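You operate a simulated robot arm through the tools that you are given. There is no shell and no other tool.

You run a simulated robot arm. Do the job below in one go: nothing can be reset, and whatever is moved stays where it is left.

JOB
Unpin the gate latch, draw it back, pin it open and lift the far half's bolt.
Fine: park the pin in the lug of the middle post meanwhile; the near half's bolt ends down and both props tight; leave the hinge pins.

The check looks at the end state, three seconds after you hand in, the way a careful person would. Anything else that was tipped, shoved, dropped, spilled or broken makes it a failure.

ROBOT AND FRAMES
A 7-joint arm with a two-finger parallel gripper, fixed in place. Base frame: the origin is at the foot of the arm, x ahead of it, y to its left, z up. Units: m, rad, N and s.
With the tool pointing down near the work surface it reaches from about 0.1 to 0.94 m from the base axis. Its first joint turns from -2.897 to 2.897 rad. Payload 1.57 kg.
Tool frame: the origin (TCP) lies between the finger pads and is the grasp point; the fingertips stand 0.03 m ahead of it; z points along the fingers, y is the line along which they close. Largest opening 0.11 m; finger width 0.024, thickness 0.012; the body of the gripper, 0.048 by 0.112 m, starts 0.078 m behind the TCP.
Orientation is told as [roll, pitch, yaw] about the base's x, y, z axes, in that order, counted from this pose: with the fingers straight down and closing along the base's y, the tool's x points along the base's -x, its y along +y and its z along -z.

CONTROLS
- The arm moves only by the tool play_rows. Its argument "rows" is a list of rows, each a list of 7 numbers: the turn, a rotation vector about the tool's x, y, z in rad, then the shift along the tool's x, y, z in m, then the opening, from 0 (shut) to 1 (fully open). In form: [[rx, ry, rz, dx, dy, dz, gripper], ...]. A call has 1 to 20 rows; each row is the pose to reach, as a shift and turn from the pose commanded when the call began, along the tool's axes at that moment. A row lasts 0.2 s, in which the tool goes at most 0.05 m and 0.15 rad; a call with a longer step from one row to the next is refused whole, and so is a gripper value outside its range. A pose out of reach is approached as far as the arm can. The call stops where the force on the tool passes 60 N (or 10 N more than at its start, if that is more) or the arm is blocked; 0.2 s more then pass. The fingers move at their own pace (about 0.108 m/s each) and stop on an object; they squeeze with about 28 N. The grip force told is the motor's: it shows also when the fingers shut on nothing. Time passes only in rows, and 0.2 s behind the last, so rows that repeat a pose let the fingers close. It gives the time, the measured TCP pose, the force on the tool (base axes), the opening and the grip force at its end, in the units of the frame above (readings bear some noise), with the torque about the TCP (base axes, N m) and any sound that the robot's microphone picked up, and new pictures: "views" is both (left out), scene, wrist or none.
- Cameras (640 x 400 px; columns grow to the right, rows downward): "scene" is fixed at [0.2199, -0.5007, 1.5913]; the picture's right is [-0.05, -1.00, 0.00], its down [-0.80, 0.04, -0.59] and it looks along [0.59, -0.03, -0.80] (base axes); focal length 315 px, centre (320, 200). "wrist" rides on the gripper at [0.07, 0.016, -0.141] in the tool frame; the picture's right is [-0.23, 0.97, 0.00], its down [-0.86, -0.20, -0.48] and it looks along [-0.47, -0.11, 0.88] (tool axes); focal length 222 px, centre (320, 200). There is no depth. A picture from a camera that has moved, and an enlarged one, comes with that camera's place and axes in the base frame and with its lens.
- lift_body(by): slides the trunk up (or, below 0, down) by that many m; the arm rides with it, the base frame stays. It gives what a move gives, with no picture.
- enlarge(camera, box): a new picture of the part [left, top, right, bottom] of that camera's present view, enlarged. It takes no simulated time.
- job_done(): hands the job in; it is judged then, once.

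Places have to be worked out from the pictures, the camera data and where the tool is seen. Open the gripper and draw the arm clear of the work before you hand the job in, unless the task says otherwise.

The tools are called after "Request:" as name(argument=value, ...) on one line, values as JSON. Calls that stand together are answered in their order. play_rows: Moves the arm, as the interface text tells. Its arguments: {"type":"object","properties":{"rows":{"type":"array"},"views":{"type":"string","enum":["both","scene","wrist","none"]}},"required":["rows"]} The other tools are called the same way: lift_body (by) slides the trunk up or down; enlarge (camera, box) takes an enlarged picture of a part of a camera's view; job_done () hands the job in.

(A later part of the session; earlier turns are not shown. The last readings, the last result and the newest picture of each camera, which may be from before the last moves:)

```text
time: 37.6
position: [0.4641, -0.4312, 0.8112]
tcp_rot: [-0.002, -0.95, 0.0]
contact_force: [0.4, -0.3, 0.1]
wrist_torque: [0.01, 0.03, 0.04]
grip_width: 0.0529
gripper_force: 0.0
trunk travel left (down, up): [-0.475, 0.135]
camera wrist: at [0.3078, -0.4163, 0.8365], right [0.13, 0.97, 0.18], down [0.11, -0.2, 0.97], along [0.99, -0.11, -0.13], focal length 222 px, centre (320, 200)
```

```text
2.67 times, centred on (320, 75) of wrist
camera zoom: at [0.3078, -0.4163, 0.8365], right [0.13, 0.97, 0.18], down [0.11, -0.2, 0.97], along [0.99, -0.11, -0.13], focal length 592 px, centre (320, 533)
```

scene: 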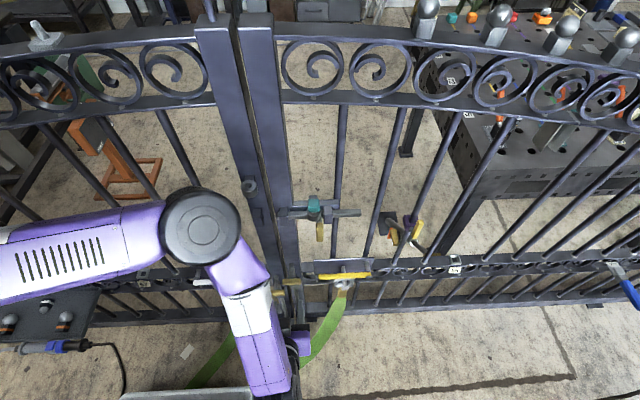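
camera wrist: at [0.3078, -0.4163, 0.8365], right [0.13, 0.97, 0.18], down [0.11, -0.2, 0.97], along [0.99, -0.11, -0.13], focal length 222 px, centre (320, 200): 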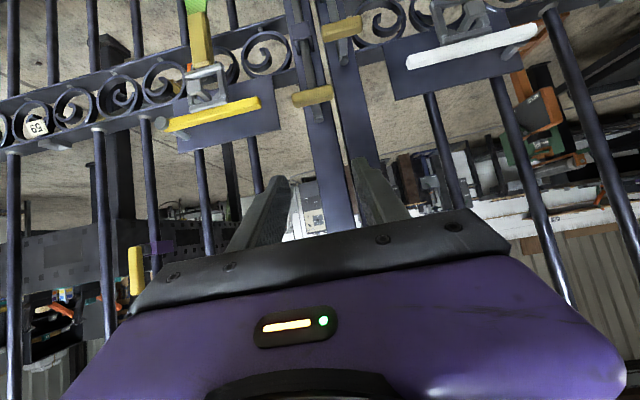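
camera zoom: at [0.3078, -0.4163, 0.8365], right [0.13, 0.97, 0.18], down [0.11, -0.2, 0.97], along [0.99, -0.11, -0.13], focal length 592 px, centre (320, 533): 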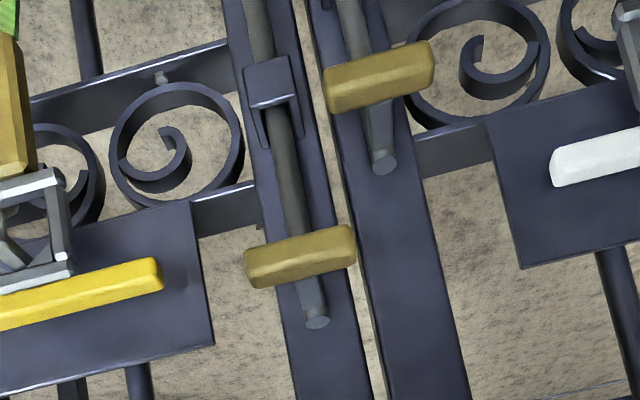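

The latch shows drawn back with the pin in its ring, and the lug is empty. Now the bolts: I'll lower the hand further, keeping above the straps, for a closer view of the bolts and their guides.

Request:
play_rows(rows=[[0, 0, 0, 0.0325, 0, 0.0233, 0.48], [0, 0, 0, 0.0651, 0, 0.0465, 0.48], [0, 0, 0, 0.0976, 0, 0.0698, 0.48], [0, 0, 0, 0.1302, 0, 0.0931, 0.48], [0, 0, 0, 0.1302, 0, 0.0931, 0.48]], views="both")

Request:
enlarge(camera="wrist", box=[240, 0, 432, 120])

Request:
enlarge(camera="wrist", box=[240, 80, 432, 200])

```text
time: 38.8
position: [0.4621, -0.4321, 0.6496]
tcp_rot: [0.0, -0.949, -0.001]
contact_force: [1.1, -0.3, -0.2]
wrist_torque: [-0.02, -0.03, -0.04]
grip_width: 0.0529
gripper_force: 0.0
trunk travel left (down, up): [-0.475, 0.135]
camera wrist: at [0.3058, -0.4166, 0.6755], right [0.13, 0.97, 0.18], down [0.11, -0.2, 0.97], along [0.98, -0.11, -0.13], focal length 222 px, centre (320, 200)
```

scene: 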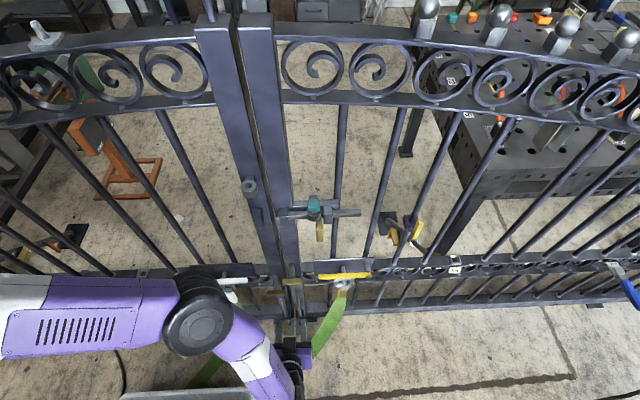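
wrist: 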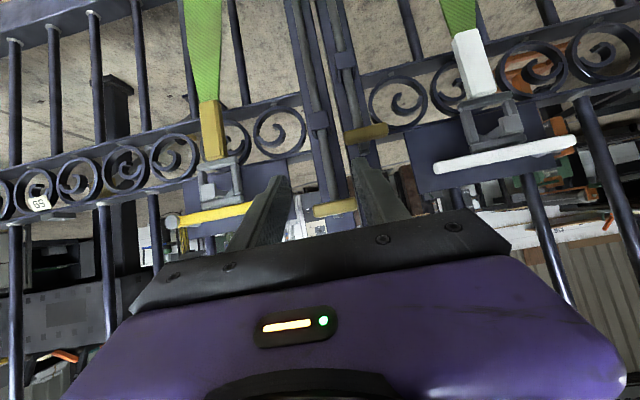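

```text
3.33 times, centred on (336, 60) of wrist
camera zoom: at [0.3058, -0.4166, 0.6755], right [0.13, 0.97, 0.18], down [0.11, -0.2, 0.97], along [0.98, -0.11, -0.13], focal length 740 px, centre (267, 667)
```

zoom: 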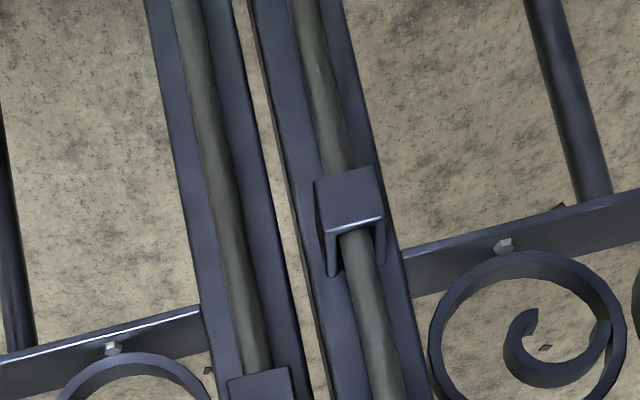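

```text
3.33 times, centred on (336, 140) of wrist
camera zoom: at [0.3058, -0.4166, 0.6755], right [0.13, 0.97, 0.18], down [0.11, -0.2, 0.97], along [0.98, -0.11, -0.13], focal length 740 px, centre (267, 400)
```

zoom: 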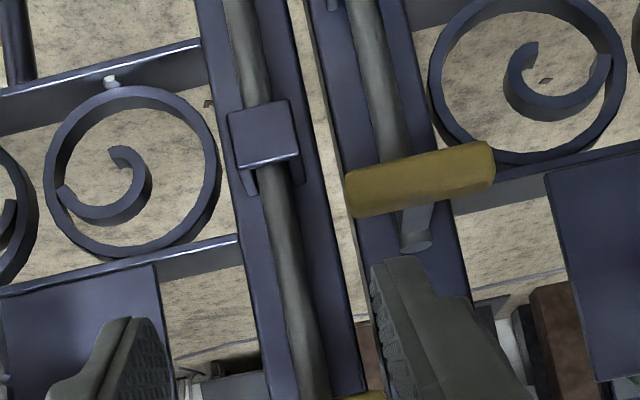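

I'll enlarge the handle area between the fingers.

Request:
enlarge(camera="wrist", box=[270, 110, 398, 230])

Request:
enlarge(camera="scene", box=[240, 240, 368, 350])

```text
3.33 times, centred on (334, 170) of wrist
camera zoom: at [0.3058, -0.4166, 0.6755], right [0.13, 0.97, 0.18], down [0.11, -0.2, 0.97], along [0.98, -0.11, -0.13], focal length 740 px, centre (273, 300)
```

zoom: 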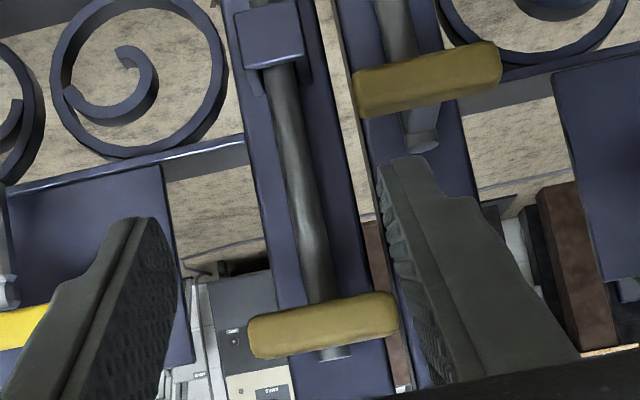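

```text
3.64 times, centred on (304, 295) of scene
camera zoom: at [0.2199, -0.5007, 1.5913], right [-0.05, -1.0, 0.0], down [-0.8, 0.04, -0.59], along [0.59, -0.03, -0.8], focal length 1144 px, centre (378, -146)
```

zoom: 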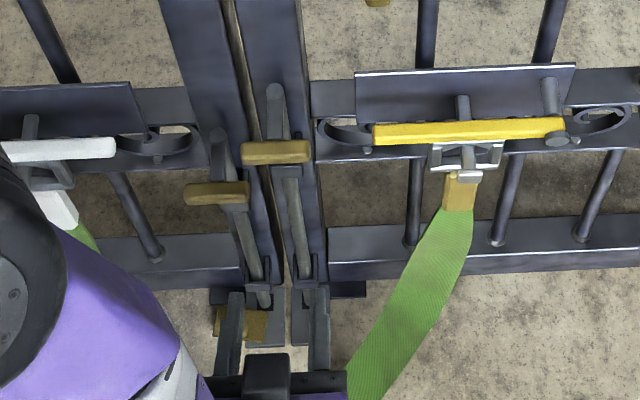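

The far handle is centred at (0.602, -0.432, 0.649), about 60 mm long and 18 mm thick. I'll bring the tool nearly horizontal before rolling it to grip the bar from above and below.

Request:
play_rows(rows=[[0, -0.12, 0, -0.006, 0, 0.008, 0.48], [0, -0.24, 0, -0.012, 0, 0.016, 0.48], [0, -0.36, 0, -0.017, 0, 0.024, 0.48], [0, -0.48, 0, -0.023, 0, 0.032, 0.48], [0, -0.55, 0, -0.023, 0, 0.032, 0.48], [0, -0.55, 0, -0.023, 0, 0.032, 0.48]], views="both")

```text
time: 40.2
position: [0.5184, -0.3789, 0.6699]
tcp_rot: [-0.006, -1.501, 0.003]
contact_force: [0.5, -0.1, 0.6]
wrist_torque: [0.03, 0.0, 0.03]
grip_width: 0.0531
gripper_force: 0.1
out of reach, approached as far as the arm can: row 3, 4, 5, 6
trunk travel left (down, up): [-0.475, 0.135]
camera wrist: at [0.3731, -0.3648, 0.6096], right [0.02, 0.97, 0.23], down [-0.42, -0.2, 0.89], along [0.91, -0.11, 0.4], focal length 222 px, centre (320, 200)
```

scene: 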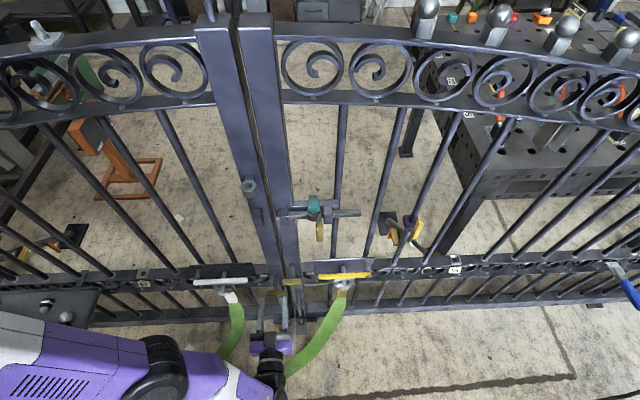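
wrist: 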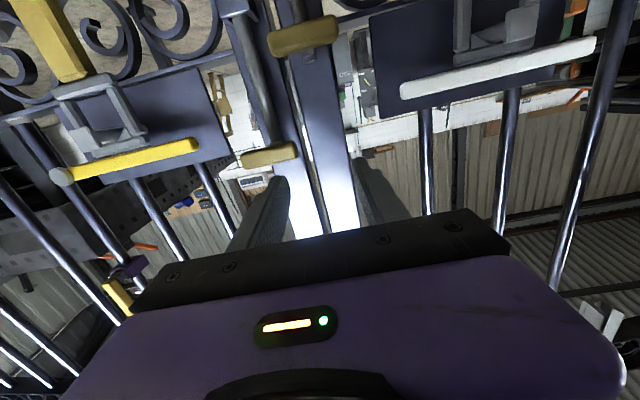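

The arm hit its reach limit here (drifted to y≈-0.38), so I need the trunk lower. I'll back off and raise the hand first, then lower the trunk.

Request:
play_rows(rows=[[0, 0, 0, -0.038, 0, -0.02, 0.48], [0, 0, 0, -0.078, 0, -0.04, 0.48], [0, 0, 0, -0.118, 0, -0.05, 0.48], [0, 0, 0, -0.158, 0, -0.06, 0.48], [0, 0, 0, -0.198, 0, -0.065, 0.48], [0, 0, 0, -0.238, 0, -0.07, 0.48], [0, 0, 0, -0.279, 0, -0.07, 0.48], [0, 0, 0, -0.279, 0, -0.07, 0.48]], views="both")

```text
time: 42.0
position: [0.4601, -0.4105, 0.9629]
tcp_rot: [0.009, -1.417, 0.003]
contact_force: [0.6, -0.1, -0.6]
wrist_torque: [0.02, -0.01, 0.01]
grip_width: 0.0527
gripper_force: 0.0
out of reach, approached as far as the arm can: row 3, 4, 5, 6, 7, 8
trunk travel left (down, up): [-0.475, 0.135]
camera wrist: at [0.3091, -0.3969, 0.9165], right [0.02, 0.97, 0.23], down [-0.34, -0.21, 0.92], along [0.94, -0.1, 0.32], focal length 222 px, centre (320, 200)
```

scene: 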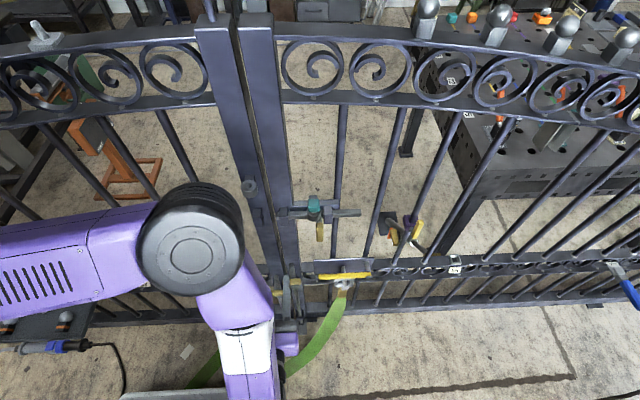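
wrist: 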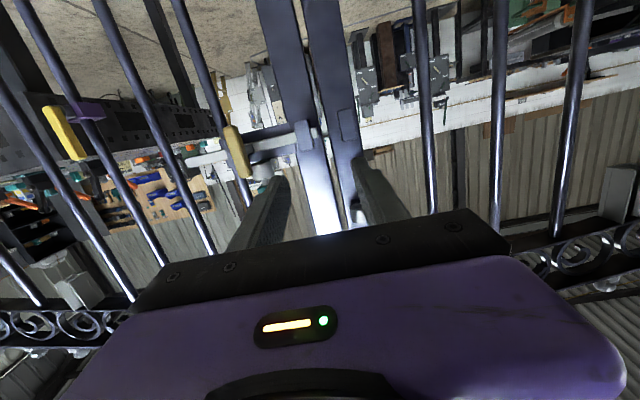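

At this range the tool stays about 9° short of horizontal, though the pose is clear of everything. I'll lower the trunk 0.30 m, which brings the hand to z≈0.66 with the elbow still around z≈0.9.

Request:
lift_body(by=-0.3)

```text
time: 45.0
position: [0.4615, -0.4096, 0.6636]
tcp_rot: [0.008, -1.417, 0.005]
contact_force: [0.3, 0.0, 0.0]
wrist_torque: [-0.02, 0.03, 0.0]
grip_width: 0.0528
gripper_force: 0.0
trunk travel left (down, up): [-0.175, 0.435]
```

The hand is now at z≈0.66. I'll make a small forward move to see how the commanded pose and reach behave.

Request:
play_rows(rows=[[0, 0, 0, 0, 0, 0.02, 0.48], [0, 0, 0, 0, 0, 0.04, 0.48], [0, 0, 0, 0, 0, 0.04, 0.48]], views="both")

Request:
enlarge(camera="scene", box=[200, 240, 392, 360])

```text
time: 45.8
position: [0.5028, -0.41, 0.6572]
tcp_rot: [0.009, -1.41, 0.004]
contact_force: [0.8, -0.4, -0.3]
wrist_torque: [0.03, 0.0, 0.03]
grip_width: 0.0526
gripper_force: 0.1
trunk travel left (down, up): [-0.175, 0.435]
camera wrist: at [0.3494, -0.3966, 0.6111], right [0.02, 0.97, 0.23], down [-0.33, -0.2, 0.92], along [0.94, -0.1, 0.32], focal length 222 px, centre (320, 200)
```

scene: 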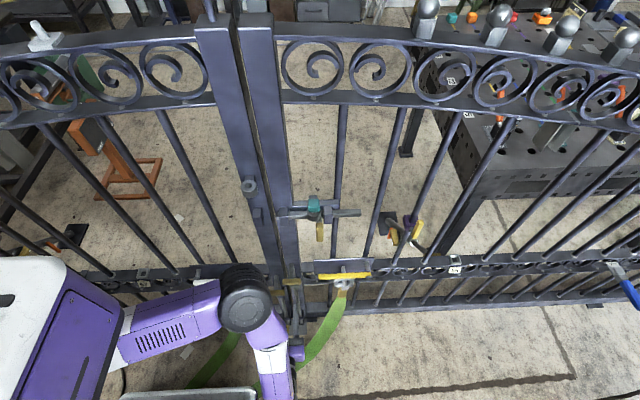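
wrist: 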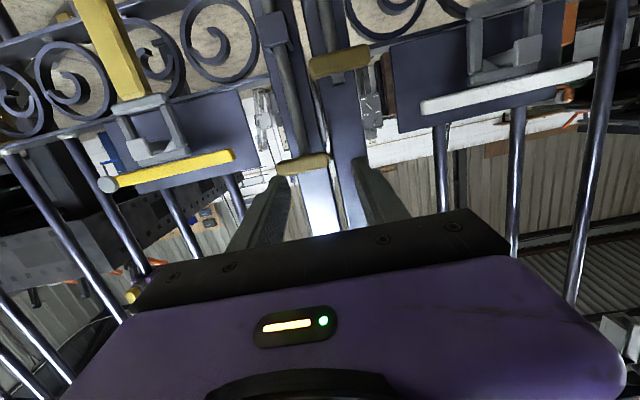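

```text
3.33 times, centred on (296, 300) of scene
camera zoom: at [0.2199, -0.5007, 1.5913], right [-0.05, -1.0, 0.0], down [-0.8, 0.04, -0.59], along [0.59, -0.03, -0.8], focal length 1049 px, centre (400, -133)
```

zoom: 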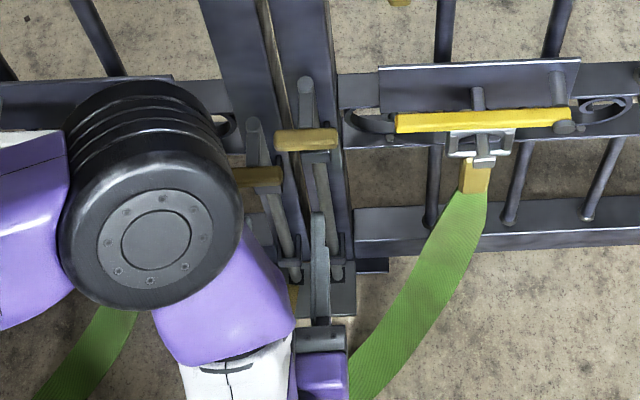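

The reference pose is the achieved one, and the hand is clear. I'll roll the tool 90° about its axis so the fingers close vertically, with the wrist camera going to the left side.

Request:
play_rows(rows=[[0, 0, 0.143, 0, -0.002, 0, 0.48], [0, 0, 0.286, 0, -0.004, 0, 0.48], [0, 0, 0.429, 0, -0.006, 0, 0.48], [0, 0, 0.572, 0, -0.008, 0, 0.48], [0, 0, 0.715, 0, -0.01, 0, 0.48], [0, 0, 0.858, 0, -0.012, 0, 0.48], [0, 0, 1.0, 0, -0.014, 0, 0.48], [0, 0, 1.143, 0, -0.016, 0, 0.48], [0, 0, 1.286, 0, -0.018, 0, 0.48], [0, 0, 1.429, 0, -0.02, 0, 0.48], [0, 0, 1.571, 0, -0.022, 0, 0.48], [0, 0, 1.571, 0, -0.022, 0, 0.48]], views="both")

```text
time: 48.4
position: [0.5008, -0.4307, 0.6577]
tcp_rot: [1.416, 0.004, -1.559]
contact_force: [0.1, -0.7, -0.2]
wrist_torque: [0.01, 0.02, 0.0]
grip_width: 0.0531
gripper_force: 0.1
trunk travel left (down, up): [-0.175, 0.435]
camera wrist: at [0.3614, -0.3655, 0.695], right [0.15, -0.23, 0.96], down [-0.49, -0.86, -0.13], along [0.86, -0.46, -0.25], focal length 222 px, centre (320, 200)
```

scene: 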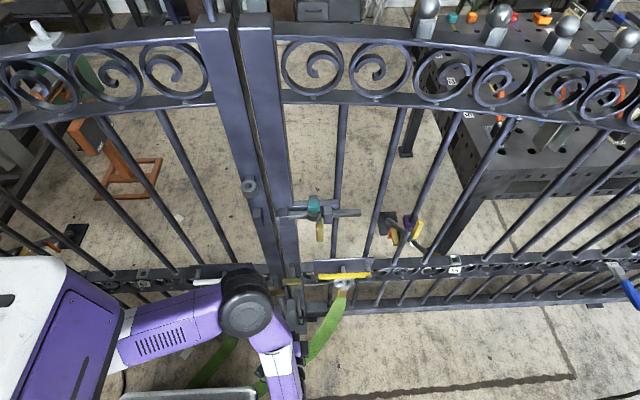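
wrist: 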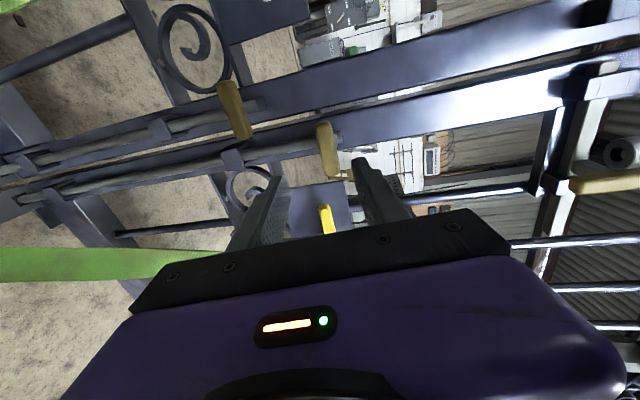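

The fingers are now vertical, and the far handle is at (0.602, -0.432, 0.648) in this view too. I'll advance half way first and check elbow clearance.

Request:
play_rows(rows=[[0, 0, 0, 0, 0.002, 0.02, 0.48], [0, 0, 0, -0.001, 0.004, 0.04, 0.48], [0, 0, 0, -0.001, 0.0055, 0.06, 0.48], [0, 0, 0, -0.001, 0.0055, 0.06, 0.48]], views="both")

Request:
enlarge(camera="scene", box=[200, 240, 392, 360])

Request:
enlarge(camera="wrist", box=[240, 110, 400, 230])

```text
time: 49.4
position: [0.559, -0.4319, 0.6534]
tcp_rot: [1.415, 0.003, -1.561]
contact_force: [0.0, 0.5, -0.5]
wrist_torque: [-0.01, -0.05, 0.04]
grip_width: 0.0529
gripper_force: 0.1
trunk travel left (down, up): [-0.175, 0.435]
camera wrist: at [0.4218, -0.3651, 0.6913], right [0.15, -0.23, 0.96], down [-0.49, -0.86, -0.12], along [0.86, -0.46, -0.25], focal length 222 px, centre (320, 200)
```

scene: 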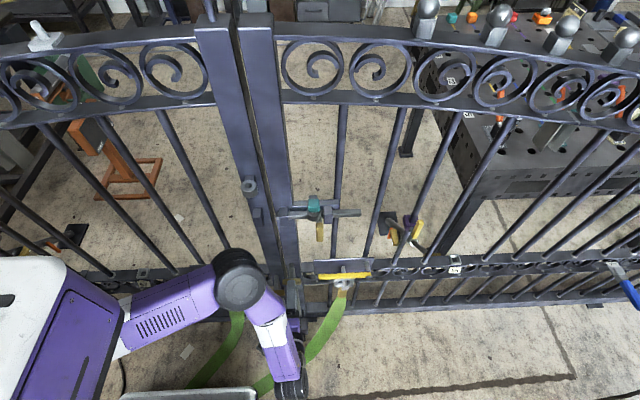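
wrist: 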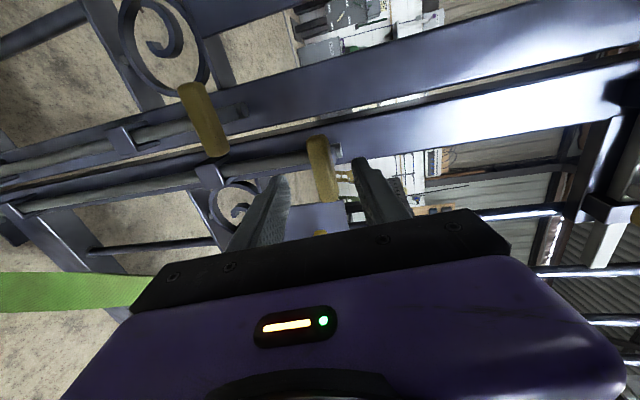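

```text
3.33 times, centred on (296, 300) of scene
camera zoom: at [0.2199, -0.5007, 1.5913], right [-0.05, -1.0, 0.0], down [-0.8, 0.04, -0.59], along [0.59, -0.03, -0.8], focal length 1049 px, centre (400, -133)
```

zoom: 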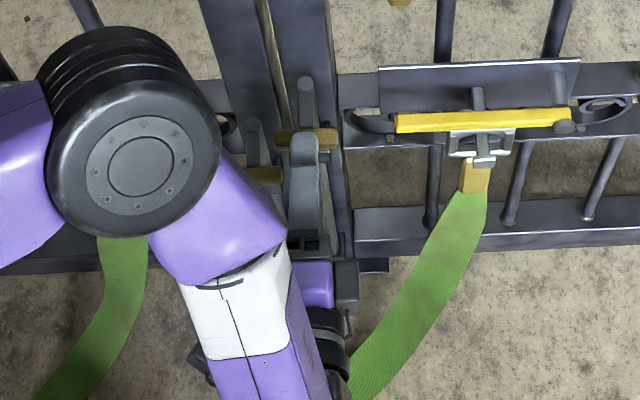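

```text
3.33 times, centred on (320, 170) of wrist
camera zoom: at [0.4218, -0.3651, 0.6913], right [0.15, -0.23, 0.96], down [-0.49, -0.86, -0.12], along [0.86, -0.46, -0.25], focal length 740 px, centre (320, 300)
```

zoom: 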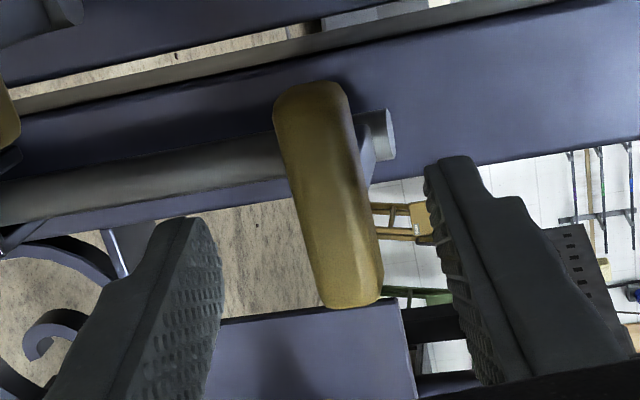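

The elbow stays well clear of the gate, and the handle sits between the upper and lower fingers. I'll advance the remaining 34 mm.

Request:
play_rows(rows=[[0, 0, 0, 0, 0.001, 0.012, 0.48], [0, 0, 0, 0, 0.002, 0.024, 0.48], [0, 0, 0, 0, 0.002, 0.034, 0.48], [0, 0, 0, 0, 0.002, 0.034, 0.48]], views="both")

Request:
enlarge(camera="wrist", box=[240, 110, 400, 230])

Request:
enlarge(camera="scene", box=[200, 240, 392, 360])

```text
time: 50.4
position: [0.5946, -0.4324, 0.6501]
tcp_rot: [1.415, 0.003, -1.56]
contact_force: [0.0, -0.1, -0.6]
wrist_torque: [-0.01, 0.04, -0.01]
grip_width: 0.0528
gripper_force: 0.1
trunk travel left (down, up): [-0.175, 0.435]
camera wrist: at [0.4558, -0.3655, 0.6883], right [0.15, -0.23, 0.96], down [-0.49, -0.86, -0.12], along [0.86, -0.46, -0.24], focal length 222 px, centre (320, 200)
```

scene: 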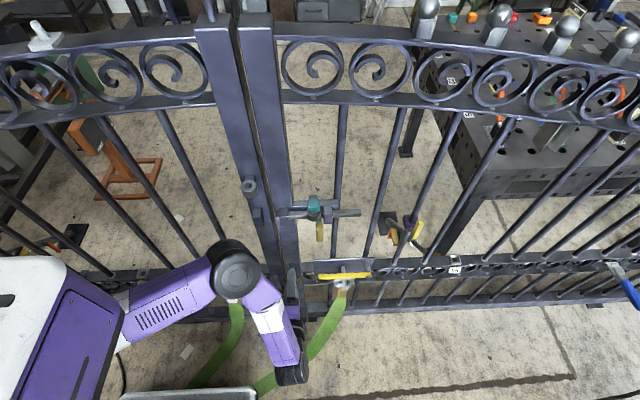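
wrist: 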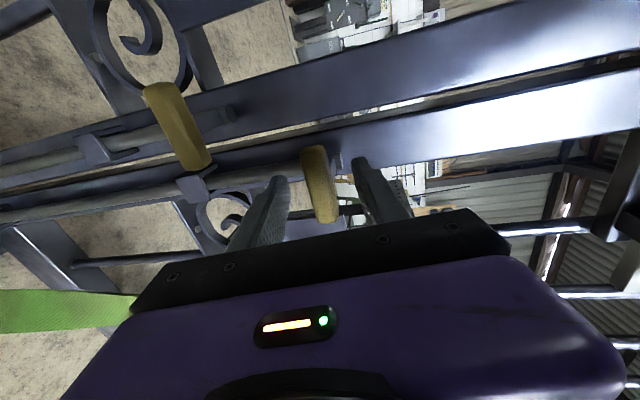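

```text
3.33 times, centred on (320, 170) of wrist
camera zoom: at [0.4558, -0.3655, 0.6883], right [0.15, -0.23, 0.96], down [-0.49, -0.86, -0.12], along [0.86, -0.46, -0.24], focal length 740 px, centre (320, 300)
```

zoom: 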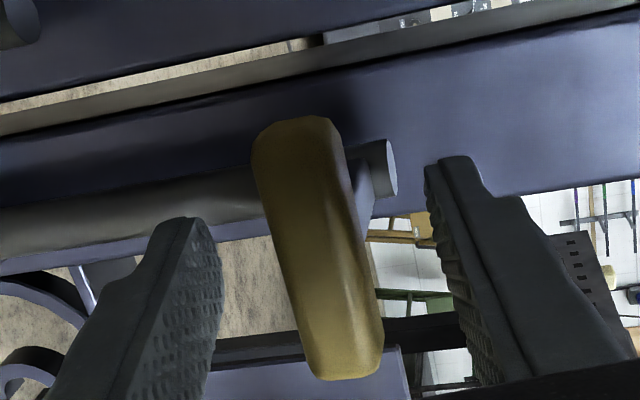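

```text
3.33 times, centred on (296, 300) of scene
camera zoom: at [0.2199, -0.5007, 1.5913], right [-0.05, -1.0, 0.0], down [-0.8, 0.04, -0.59], along [0.59, -0.03, -0.8], focal length 1049 px, centre (400, -133)
```

zoom: 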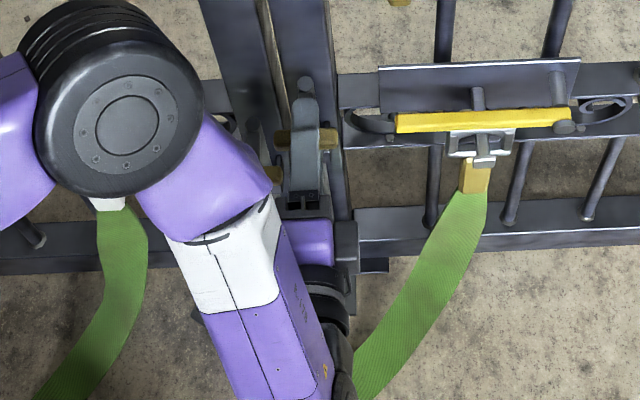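

The handle is centred between the fingers. I'll close on it.

Request:
play_rows(rows=[[0, 0, 0, 0, 0, 0, 0.3], [0, 0, 0, 0, 0, 0, 0.1], [0, 0, 0, 0, 0, 0, 0], [0, 0, 0, 0, 0, 0, 0], [0, 0, 0, 0, 0, 0, 0]], views="wrist")

Request:
enlarge(camera="wrist", box=[240, 110, 400, 230])

```text
time: 51.6
position: [0.5952, -0.4304, 0.6513]
tcp_rot: [1.416, 0.002, -1.558]
contact_force: [-0.2, 1.8, 12.1]
wrist_torque: [0.41, -1.3, 0.05]
grip_width: 0.0207
gripper_force: 33.9
trunk travel left (down, up): [-0.175, 0.435]
camera wrist: at [0.4559, -0.3655, 0.689], right [0.15, -0.23, 0.96], down [-0.49, -0.86, -0.12], along [0.86, -0.46, -0.24], focal length 222 px, centre (320, 200)
```

wrist: 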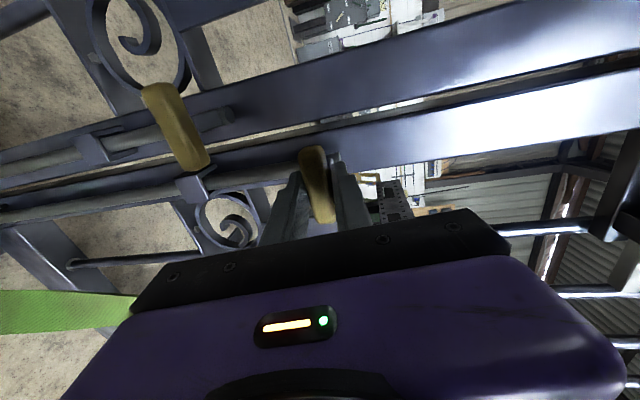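

```text
3.33 times, centred on (320, 170) of wrist
camera zoom: at [0.4559, -0.3655, 0.689], right [0.15, -0.23, 0.96], down [-0.49, -0.86, -0.12], along [0.86, -0.46, -0.24], focal length 740 px, centre (320, 300)
```

zoom: 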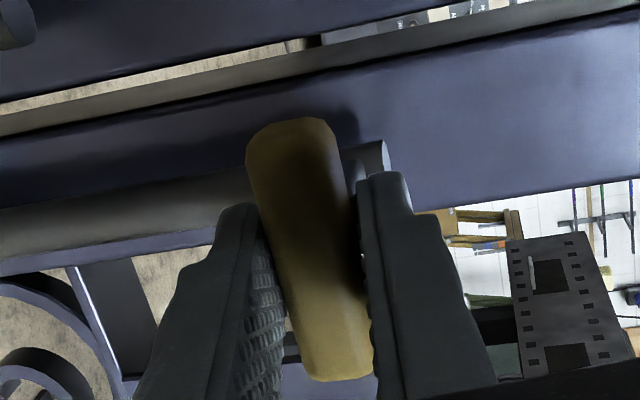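

The handle is gripped at 20.7 mm. I'll lift straight up slowly and watch the force.

Request:
play_rows(rows=[[0, 0, 0, 0, 0.0059, -0.0009, 0], [0, 0, 0, 0, 0.0119, -0.0019, 0], [0, 0, 0, 0, 0.0178, -0.0028, 0], [0, 0, 0, 0, 0.0237, -0.0037, 0], [0, 0, 0, 0, 0.0296, -0.0047, 0]], views="both")

Request:
enlarge(camera="wrist", box=[100, 60, 400, 247])

Request:
enlarge(camera="scene", box=[250, 255, 346, 345])

```text
time: 52.8
position: [0.5934, -0.4312, 0.6791]
tcp_rot: [1.414, 0.003, -1.558]
contact_force: [5.4, -1.4, -12.5]
wrist_torque: [-0.12, -0.92, 0.19]
grip_width: 0.0203
gripper_force: 34.1
trunk travel left (down, up): [-0.175, 0.435]
camera wrist: at [0.4558, -0.3655, 0.7171], right [0.15, -0.23, 0.96], down [-0.49, -0.86, -0.12], along [0.86, -0.46, -0.25], focal length 222 px, centre (320, 200)
```

scene: 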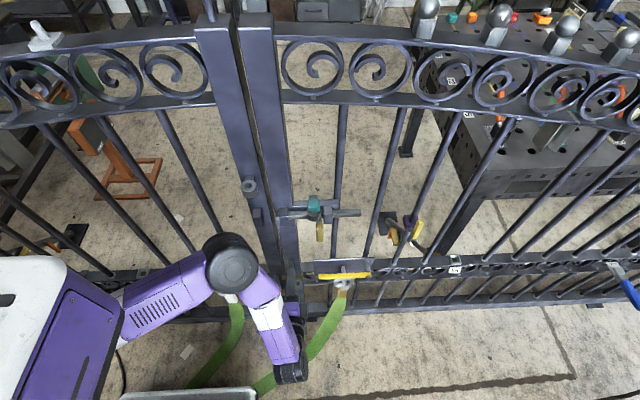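
wrist: 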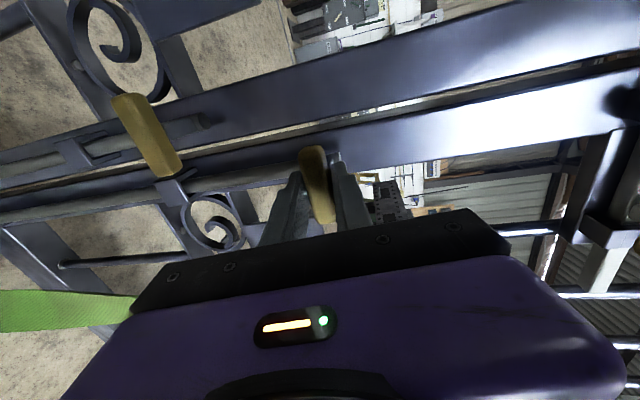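

```text
2.13 times, centred on (250, 154) of wrist
camera zoom: at [0.4558, -0.3655, 0.7171], right [0.15, -0.23, 0.96], down [-0.49, -0.86, -0.12], along [0.86, -0.46, -0.25], focal length 474 px, centre (469, 299)
```

zoom: 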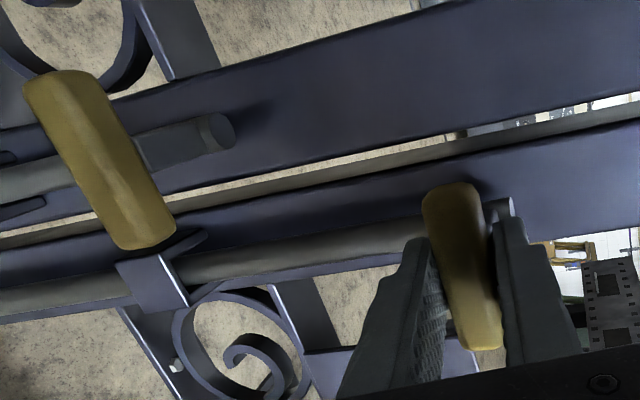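

```text
4.44 times, centred on (298, 300) of scene
camera zoom: at [0.2199, -0.5007, 1.5913], right [-0.05, -1.0, 0.0], down [-0.8, 0.04, -0.59], along [0.59, -0.03, -0.8], focal length 1398 px, centre (418, -244)
```

zoom: 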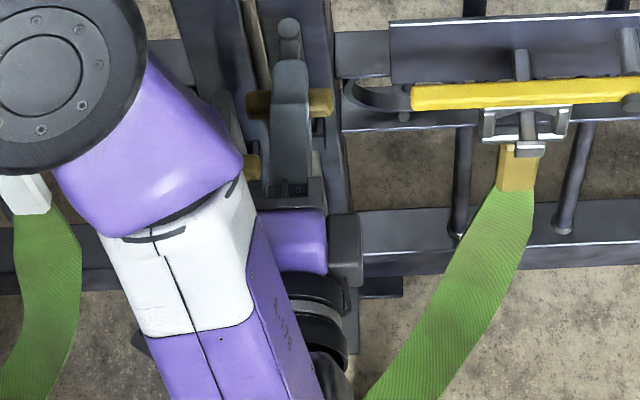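

The bolt is rising with the hand, with about 12.5 N of load. I'll keep lifting in steps.

Request:
play_rows(rows=[[0, 0, 0, 0, 0.0059, -0.0009, 0], [0, 0, 0, 0, 0.0119, -0.0019, 0], [0, 0, 0, 0, 0.0178, -0.0028, 0], [0, 0, 0, 0, 0.0237, -0.0037, 0]], views="wrist")

Request:
enlarge(camera="wrist", box=[100, 60, 400, 247])

```text
time: 53.8
position: [0.5941, -0.4324, 0.7031]
tcp_rot: [1.415, 0.0, -1.559]
contact_force: [0.2, 3.9, -9.3]
wrist_torque: [-0.08, -0.9, 0.14]
grip_width: 0.0207
gripper_force: 33.8
trunk travel left (down, up): [-0.175, 0.435]
camera wrist: at [0.4557, -0.3655, 0.7423], right [0.15, -0.23, 0.96], down [-0.49, -0.86, -0.12], along [0.86, -0.46, -0.24], focal length 222 px, centre (320, 200)
```

wrist: 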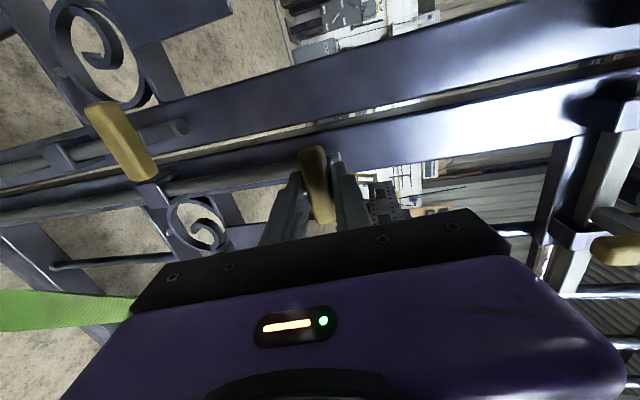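

```text
2.13 times, centred on (250, 154) of wrist
camera zoom: at [0.4557, -0.3655, 0.7423], right [0.15, -0.23, 0.96], down [-0.49, -0.86, -0.12], along [0.86, -0.46, -0.24], focal length 474 px, centre (469, 299)
```

zoom: 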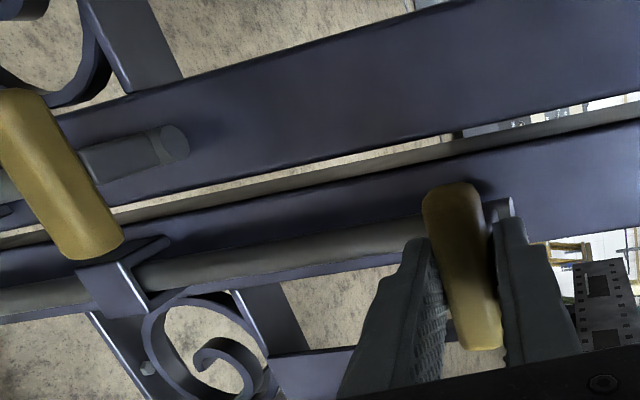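

Lifted about 53 mm with a steady load and no stop yet. I'll continue.

Request:
play_rows(rows=[[0, 0, 0, 0, 0.0059, -0.0009, 0], [0, 0, 0, 0, 0.0119, -0.0019, 0], [0, 0, 0, 0, 0.0178, -0.0028, 0]], views="both")

Request:
enlarge(camera="scene", box=[250, 255, 346, 345])

```text
time: 54.6
position: [0.5947, -0.4311, 0.7218]
tcp_rot: [1.412, 0.002, -1.557]
contact_force: [3.6, -0.1, -11.4]
wrist_torque: [-0.21, -0.86, 0.82]
grip_width: 0.0205
gripper_force: 34.0
trunk travel left (down, up): [-0.175, 0.435]
camera wrist: at [0.4558, -0.3655, 0.7596], right [0.16, -0.23, 0.96], down [-0.49, -0.86, -0.12], along [0.86, -0.46, -0.25], focal length 222 px, centre (320, 200)
```

scene: 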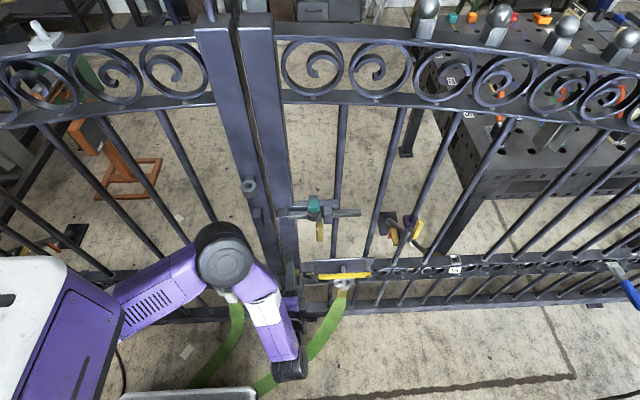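
wrist: 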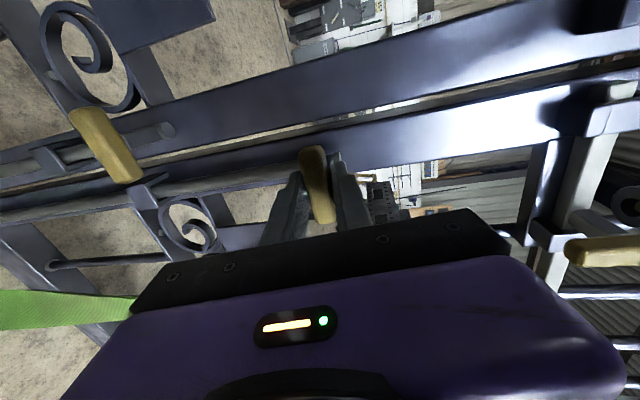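

```text
4.44 times, centred on (298, 300) of scene
camera zoom: at [0.2199, -0.5007, 1.5913], right [-0.05, -1.0, 0.0], down [-0.8, 0.04, -0.59], along [0.59, -0.03, -0.8], focal length 1398 px, centre (418, -244)
```

zoom: 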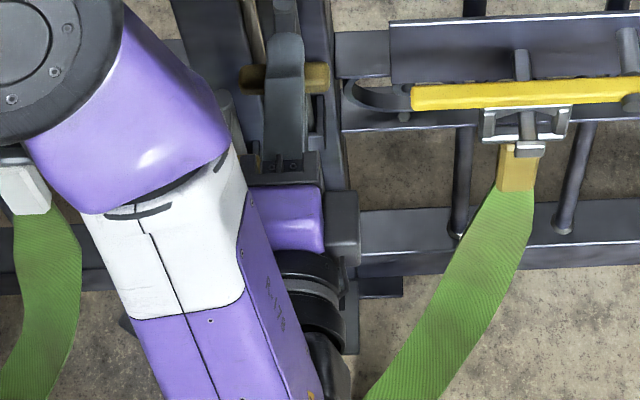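

About 71 mm up and still free. I'll go on in small increments toward the stop.

Request:
play_rows(rows=[[0, 0, 0, 0, 0.004, -0.0006, 0], [0, 0, 0, 0, 0.0079, -0.0012, 0], [0, 0, 0, 0, 0.0119, -0.0019, 0]], views="none")

```text
time: 55.3
position: [0.5931, -0.4328, 0.7223]
tcp_rot: [1.391, 0.006, -1.565]
contact_force: [14.0, -9.6, -25.9]
wrist_torque: [-0.79, -0.74, -0.06]
grip_width: 0.0211
gripper_force: 34.2
trunk travel left (down, up): [-0.175, 0.435]
stopped in row 3: the force on the tool passed its limit at 64 N (the readings are from after the stop); the commanded pose is now the measured one
```

The lift stopped against an end stop at z≈0.722, about 72 mm of travel. I'll ease down 2.5 mm to relieve the force, then open the fingers slightly with the lower one still beneath, to see if the bolt stays up.

Request:
play_rows(rows=[[0, 0, 0, 0, -0.0012, 0, 0], [0, 0, 0, 0, -0.0025, 0, 0], [0, 0, 0, 0, -0.0025, 0, 0]], views="wrist")

Request:
enlarge(camera="wrist", box=[100, 60, 400, 247])

```text
time: 56.1
position: [0.5925, -0.4313, 0.7213]
tcp_rot: [1.398, 0.005, -1.562]
contact_force: [14.8, -7.3, -15.7]
wrist_torque: [-0.7, -0.83, -0.11]
grip_width: 0.0207
gripper_force: 34.0
trunk travel left (down, up): [-0.175, 0.435]
camera wrist: at [0.455, -0.3647, 0.7625], right [0.17, -0.23, 0.96], down [-0.5, -0.86, -0.12], along [0.85, -0.46, -0.26], focal length 222 px, centre (320, 200)
```

wrist: 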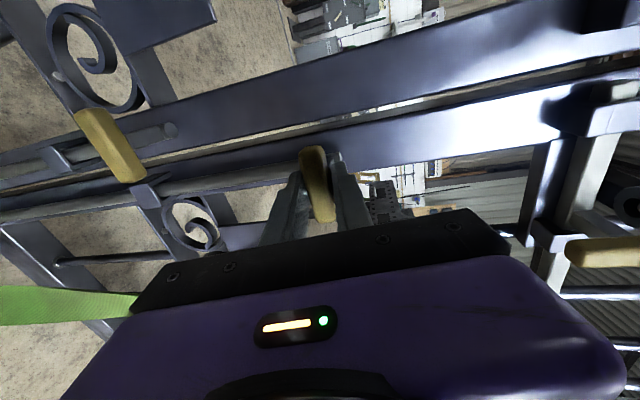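

```text
2.13 times, centred on (250, 154) of wrist
camera zoom: at [0.455, -0.3647, 0.7625], right [0.17, -0.23, 0.96], down [-0.5, -0.86, -0.12], along [0.85, -0.46, -0.26], focal length 474 px, centre (469, 299)
```

zoom: 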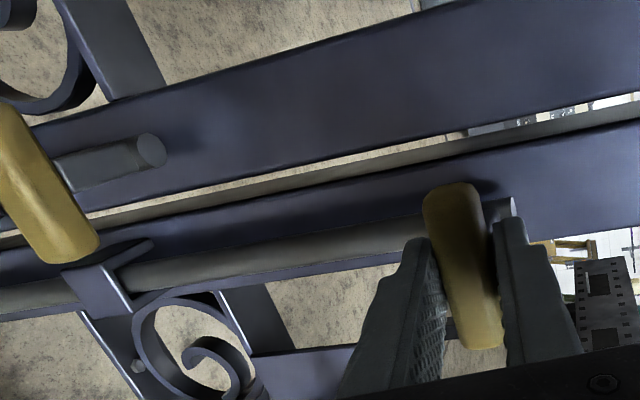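

The residual force is modest. I'll open the fingers slightly to about 30 mm and look at whether the handle stays up.

Request:
play_rows(rows=[[0, 0, 0, 0, 0, 0, 0.22], [0, 0, 0, 0, 0, 0, 0.26], [0, 0, 0, 0, 0, 0, 0.28], [0, 0, 0, 0, 0, 0, 0.28]], views="none")

Request:
enlarge(camera="wrist", box=[100, 60, 400, 247])

Request:
enlarge(camera="wrist", box=[260, 130, 388, 230])

```text
time: 57.1
position: [0.5925, -0.4302, 0.721]
tcp_rot: [1.399, 0.005, -1.561]
contact_force: [0.7, 0.3, 0.1]
wrist_torque: [-0.01, 0.03, -0.02]
grip_width: 0.0307
gripper_force: 0.1
trunk travel left (down, up): [-0.175, 0.435]
```

```text
2.13 times, centred on (250, 154) of wrist
camera zoom: at [0.4543, -0.3644, 0.7626], right [0.17, -0.23, 0.96], down [-0.5, -0.86, -0.12], along [0.85, -0.46, -0.26], focal length 474 px, centre (469, 299)
```

zoom: 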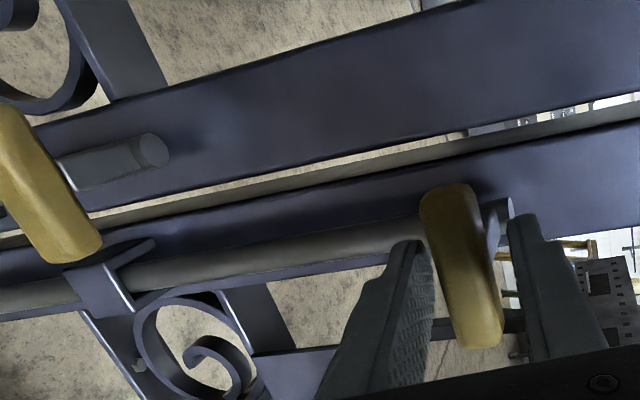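

```text
4.00 times, centred on (324, 180) of wrist
camera zoom: at [0.4543, -0.3644, 0.7626], right [0.17, -0.23, 0.96], down [-0.5, -0.86, -0.12], along [0.85, -0.46, -0.26], focal length 888 px, centre (304, 280)
```

zoom: 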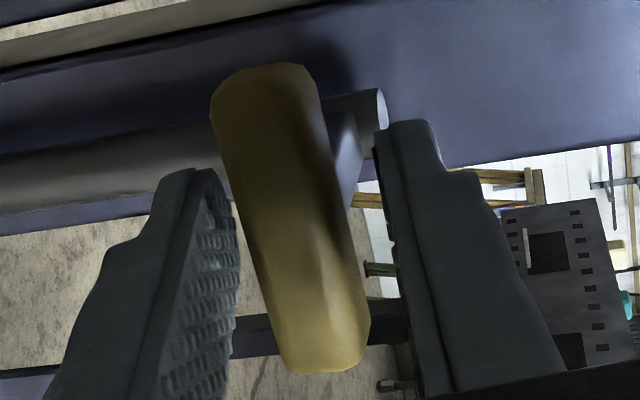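

The forces are zero and the handle sits free between the fingers at z≈0.718, so the bolt holds up by itself. I'll open wider and back straight out.

Request:
play_rows(rows=[[0, 0, 0, 0, 0, 0, 0.45], [0, 0, 0, 0, 0, 0, 0.48], [0, 0, 0, 0, -0.0051, -0.0296, 0.48], [0, 0, 0, 0, -0.0102, -0.0591, 0.48], [0, 0, 0, 0, -0.0153, -0.0887, 0.48], [0, 0, 0, 0, -0.0153, -0.0887, 0.48]], views="both")

Request:
enlarge(camera="wrist", box=[160, 50, 400, 200])

Request:
enlarge(camera="scene", box=[250, 255, 346, 345])

```text
time: 58.5
position: [0.5022, -0.4327, 0.7206]
tcp_rot: [1.4, 0.005, -1.563]
contact_force: [0.3, 0.0, -0.3]
wrist_torque: [0.0, 0.02, 0.02]
grip_width: 0.0529
gripper_force: 0.0
trunk travel left (down, up): [-0.175, 0.435]
camera wrist: at [0.3651, -0.3653, 0.7612], right [0.17, -0.23, 0.96], down [-0.5, -0.86, -0.12], along [0.85, -0.46, -0.26], focal length 222 px, centre (320, 200)
```

scene: 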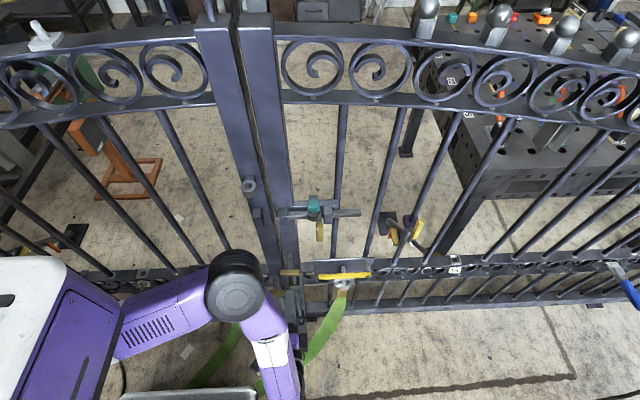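
wrist: 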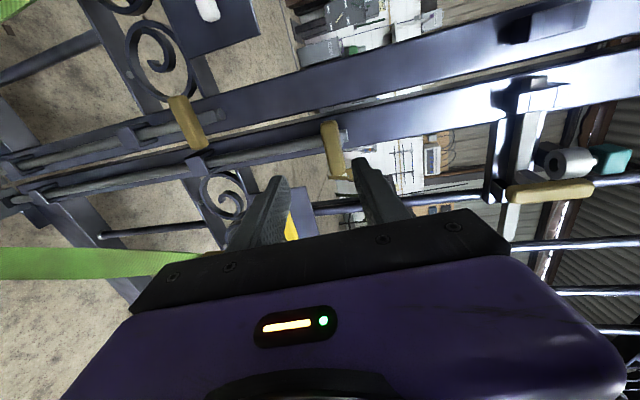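

```text
2.67 times, centred on (280, 125) of wrist
camera zoom: at [0.3651, -0.3653, 0.7612], right [0.17, -0.23, 0.96], down [-0.5, -0.86, -0.12], along [0.85, -0.46, -0.26], focal length 592 px, centre (427, 400)
```

zoom: 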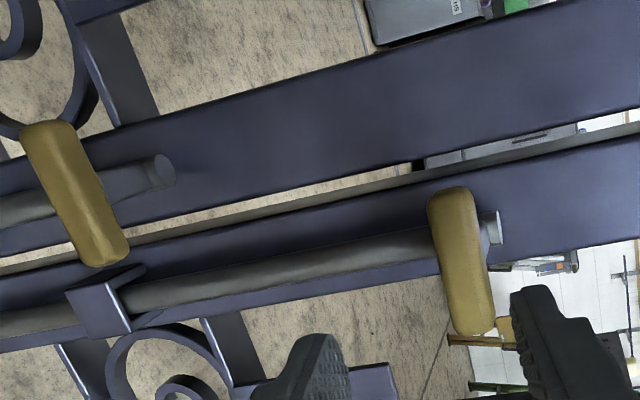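

```text
4.44 times, centred on (298, 300) of scene
camera zoom: at [0.2199, -0.5007, 1.5913], right [-0.05, -1.0, 0.0], down [-0.8, 0.04, -0.59], along [0.59, -0.03, -0.8], focal length 1398 px, centre (418, -244)
```

zoom: 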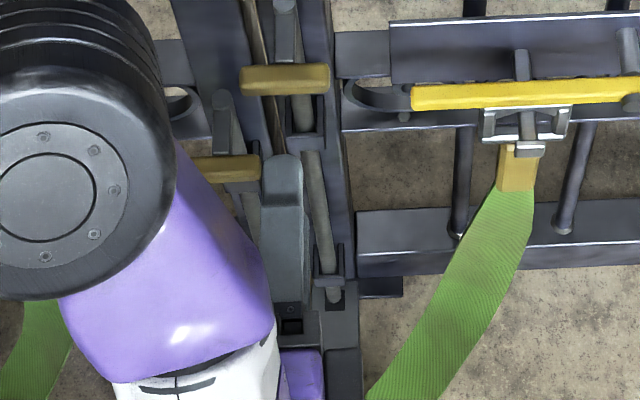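

The far handle stays at z≈0.718 and the near bolt is untouched. I'll raise the trunk back 0.30 m, with everything at x<0.58 and clear of the latch parts, then draw the arm away to inspect.

Request:
lift_body(by=0.3)

```text
time: 61.5
position: [0.5031, -0.4323, 1.0196]
tcp_rot: [1.399, 0.005, -1.561]
contact_force: [-0.5, -0.5, -0.3]
wrist_torque: [0.01, 0.05, -0.01]
grip_width: 0.0528
gripper_force: 0.1
trunk travel left (down, up): [-0.475, 0.135]
```

I'll unroll the wrist while moving slightly up and back.

Request:
play_rows(rows=[[0, 0, -0.143, 0, 0.01, 0, 0.48], [0, 0, -0.286, 0, 0.02, 0, 0.48], [0, 0, -0.429, 0, 0.03, 0, 0.48], [0, 0, -0.572, 0, 0.04, 0, 0.48], [0, 0, -0.715, 0, 0.05, 0, 0.48], [0, 0, -0.858, 0, 0.06, 0, 0.48], [0, 0, -1.0, 0, 0.07, 0, 0.48], [0, 0, -1.143, 0, 0.08, 0, 0.48], [0, 0, -1.286, 0, 0.09, 0, 0.48], [0, 0, -1.429, 0, 0.1, 0, 0.48], [0, 0, -1.565, 0, 0.1, 0, 0.48], [0, 0, -1.565, 0, 0.1, 0, 0.48]], views="both")

```text
time: 64.1
position: [0.5217, -0.4337, 1.1192]
tcp_rot: [0.051, -1.395, -0.043]
contact_force: [0.2, -0.4, 0.3]
wrist_torque: [-0.01, 0.01, -0.01]
grip_width: 0.0528
gripper_force: 0.1
trunk travel left (down, up): [-0.475, 0.135]
camera wrist: at [0.3686, -0.4192, 1.0748], right [0.03, 0.97, 0.23], down [-0.32, -0.21, 0.92], along [0.95, -0.1, 0.31], focal length 222 px, centre (320, 200)
```

scene: 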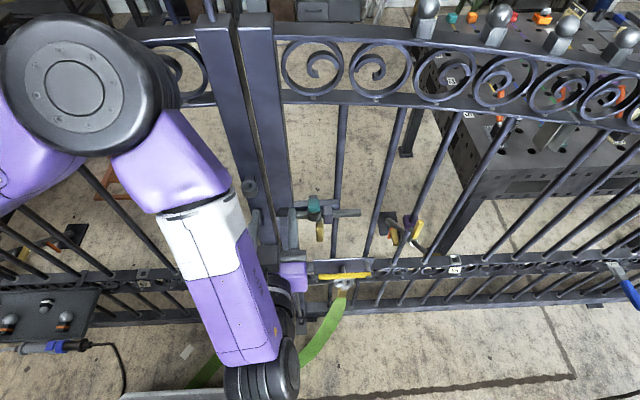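
wrist: 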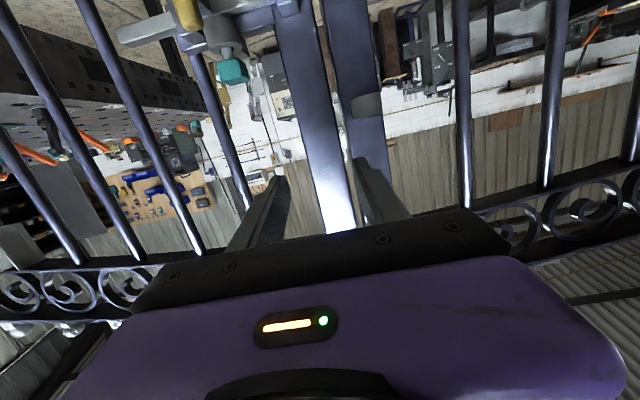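

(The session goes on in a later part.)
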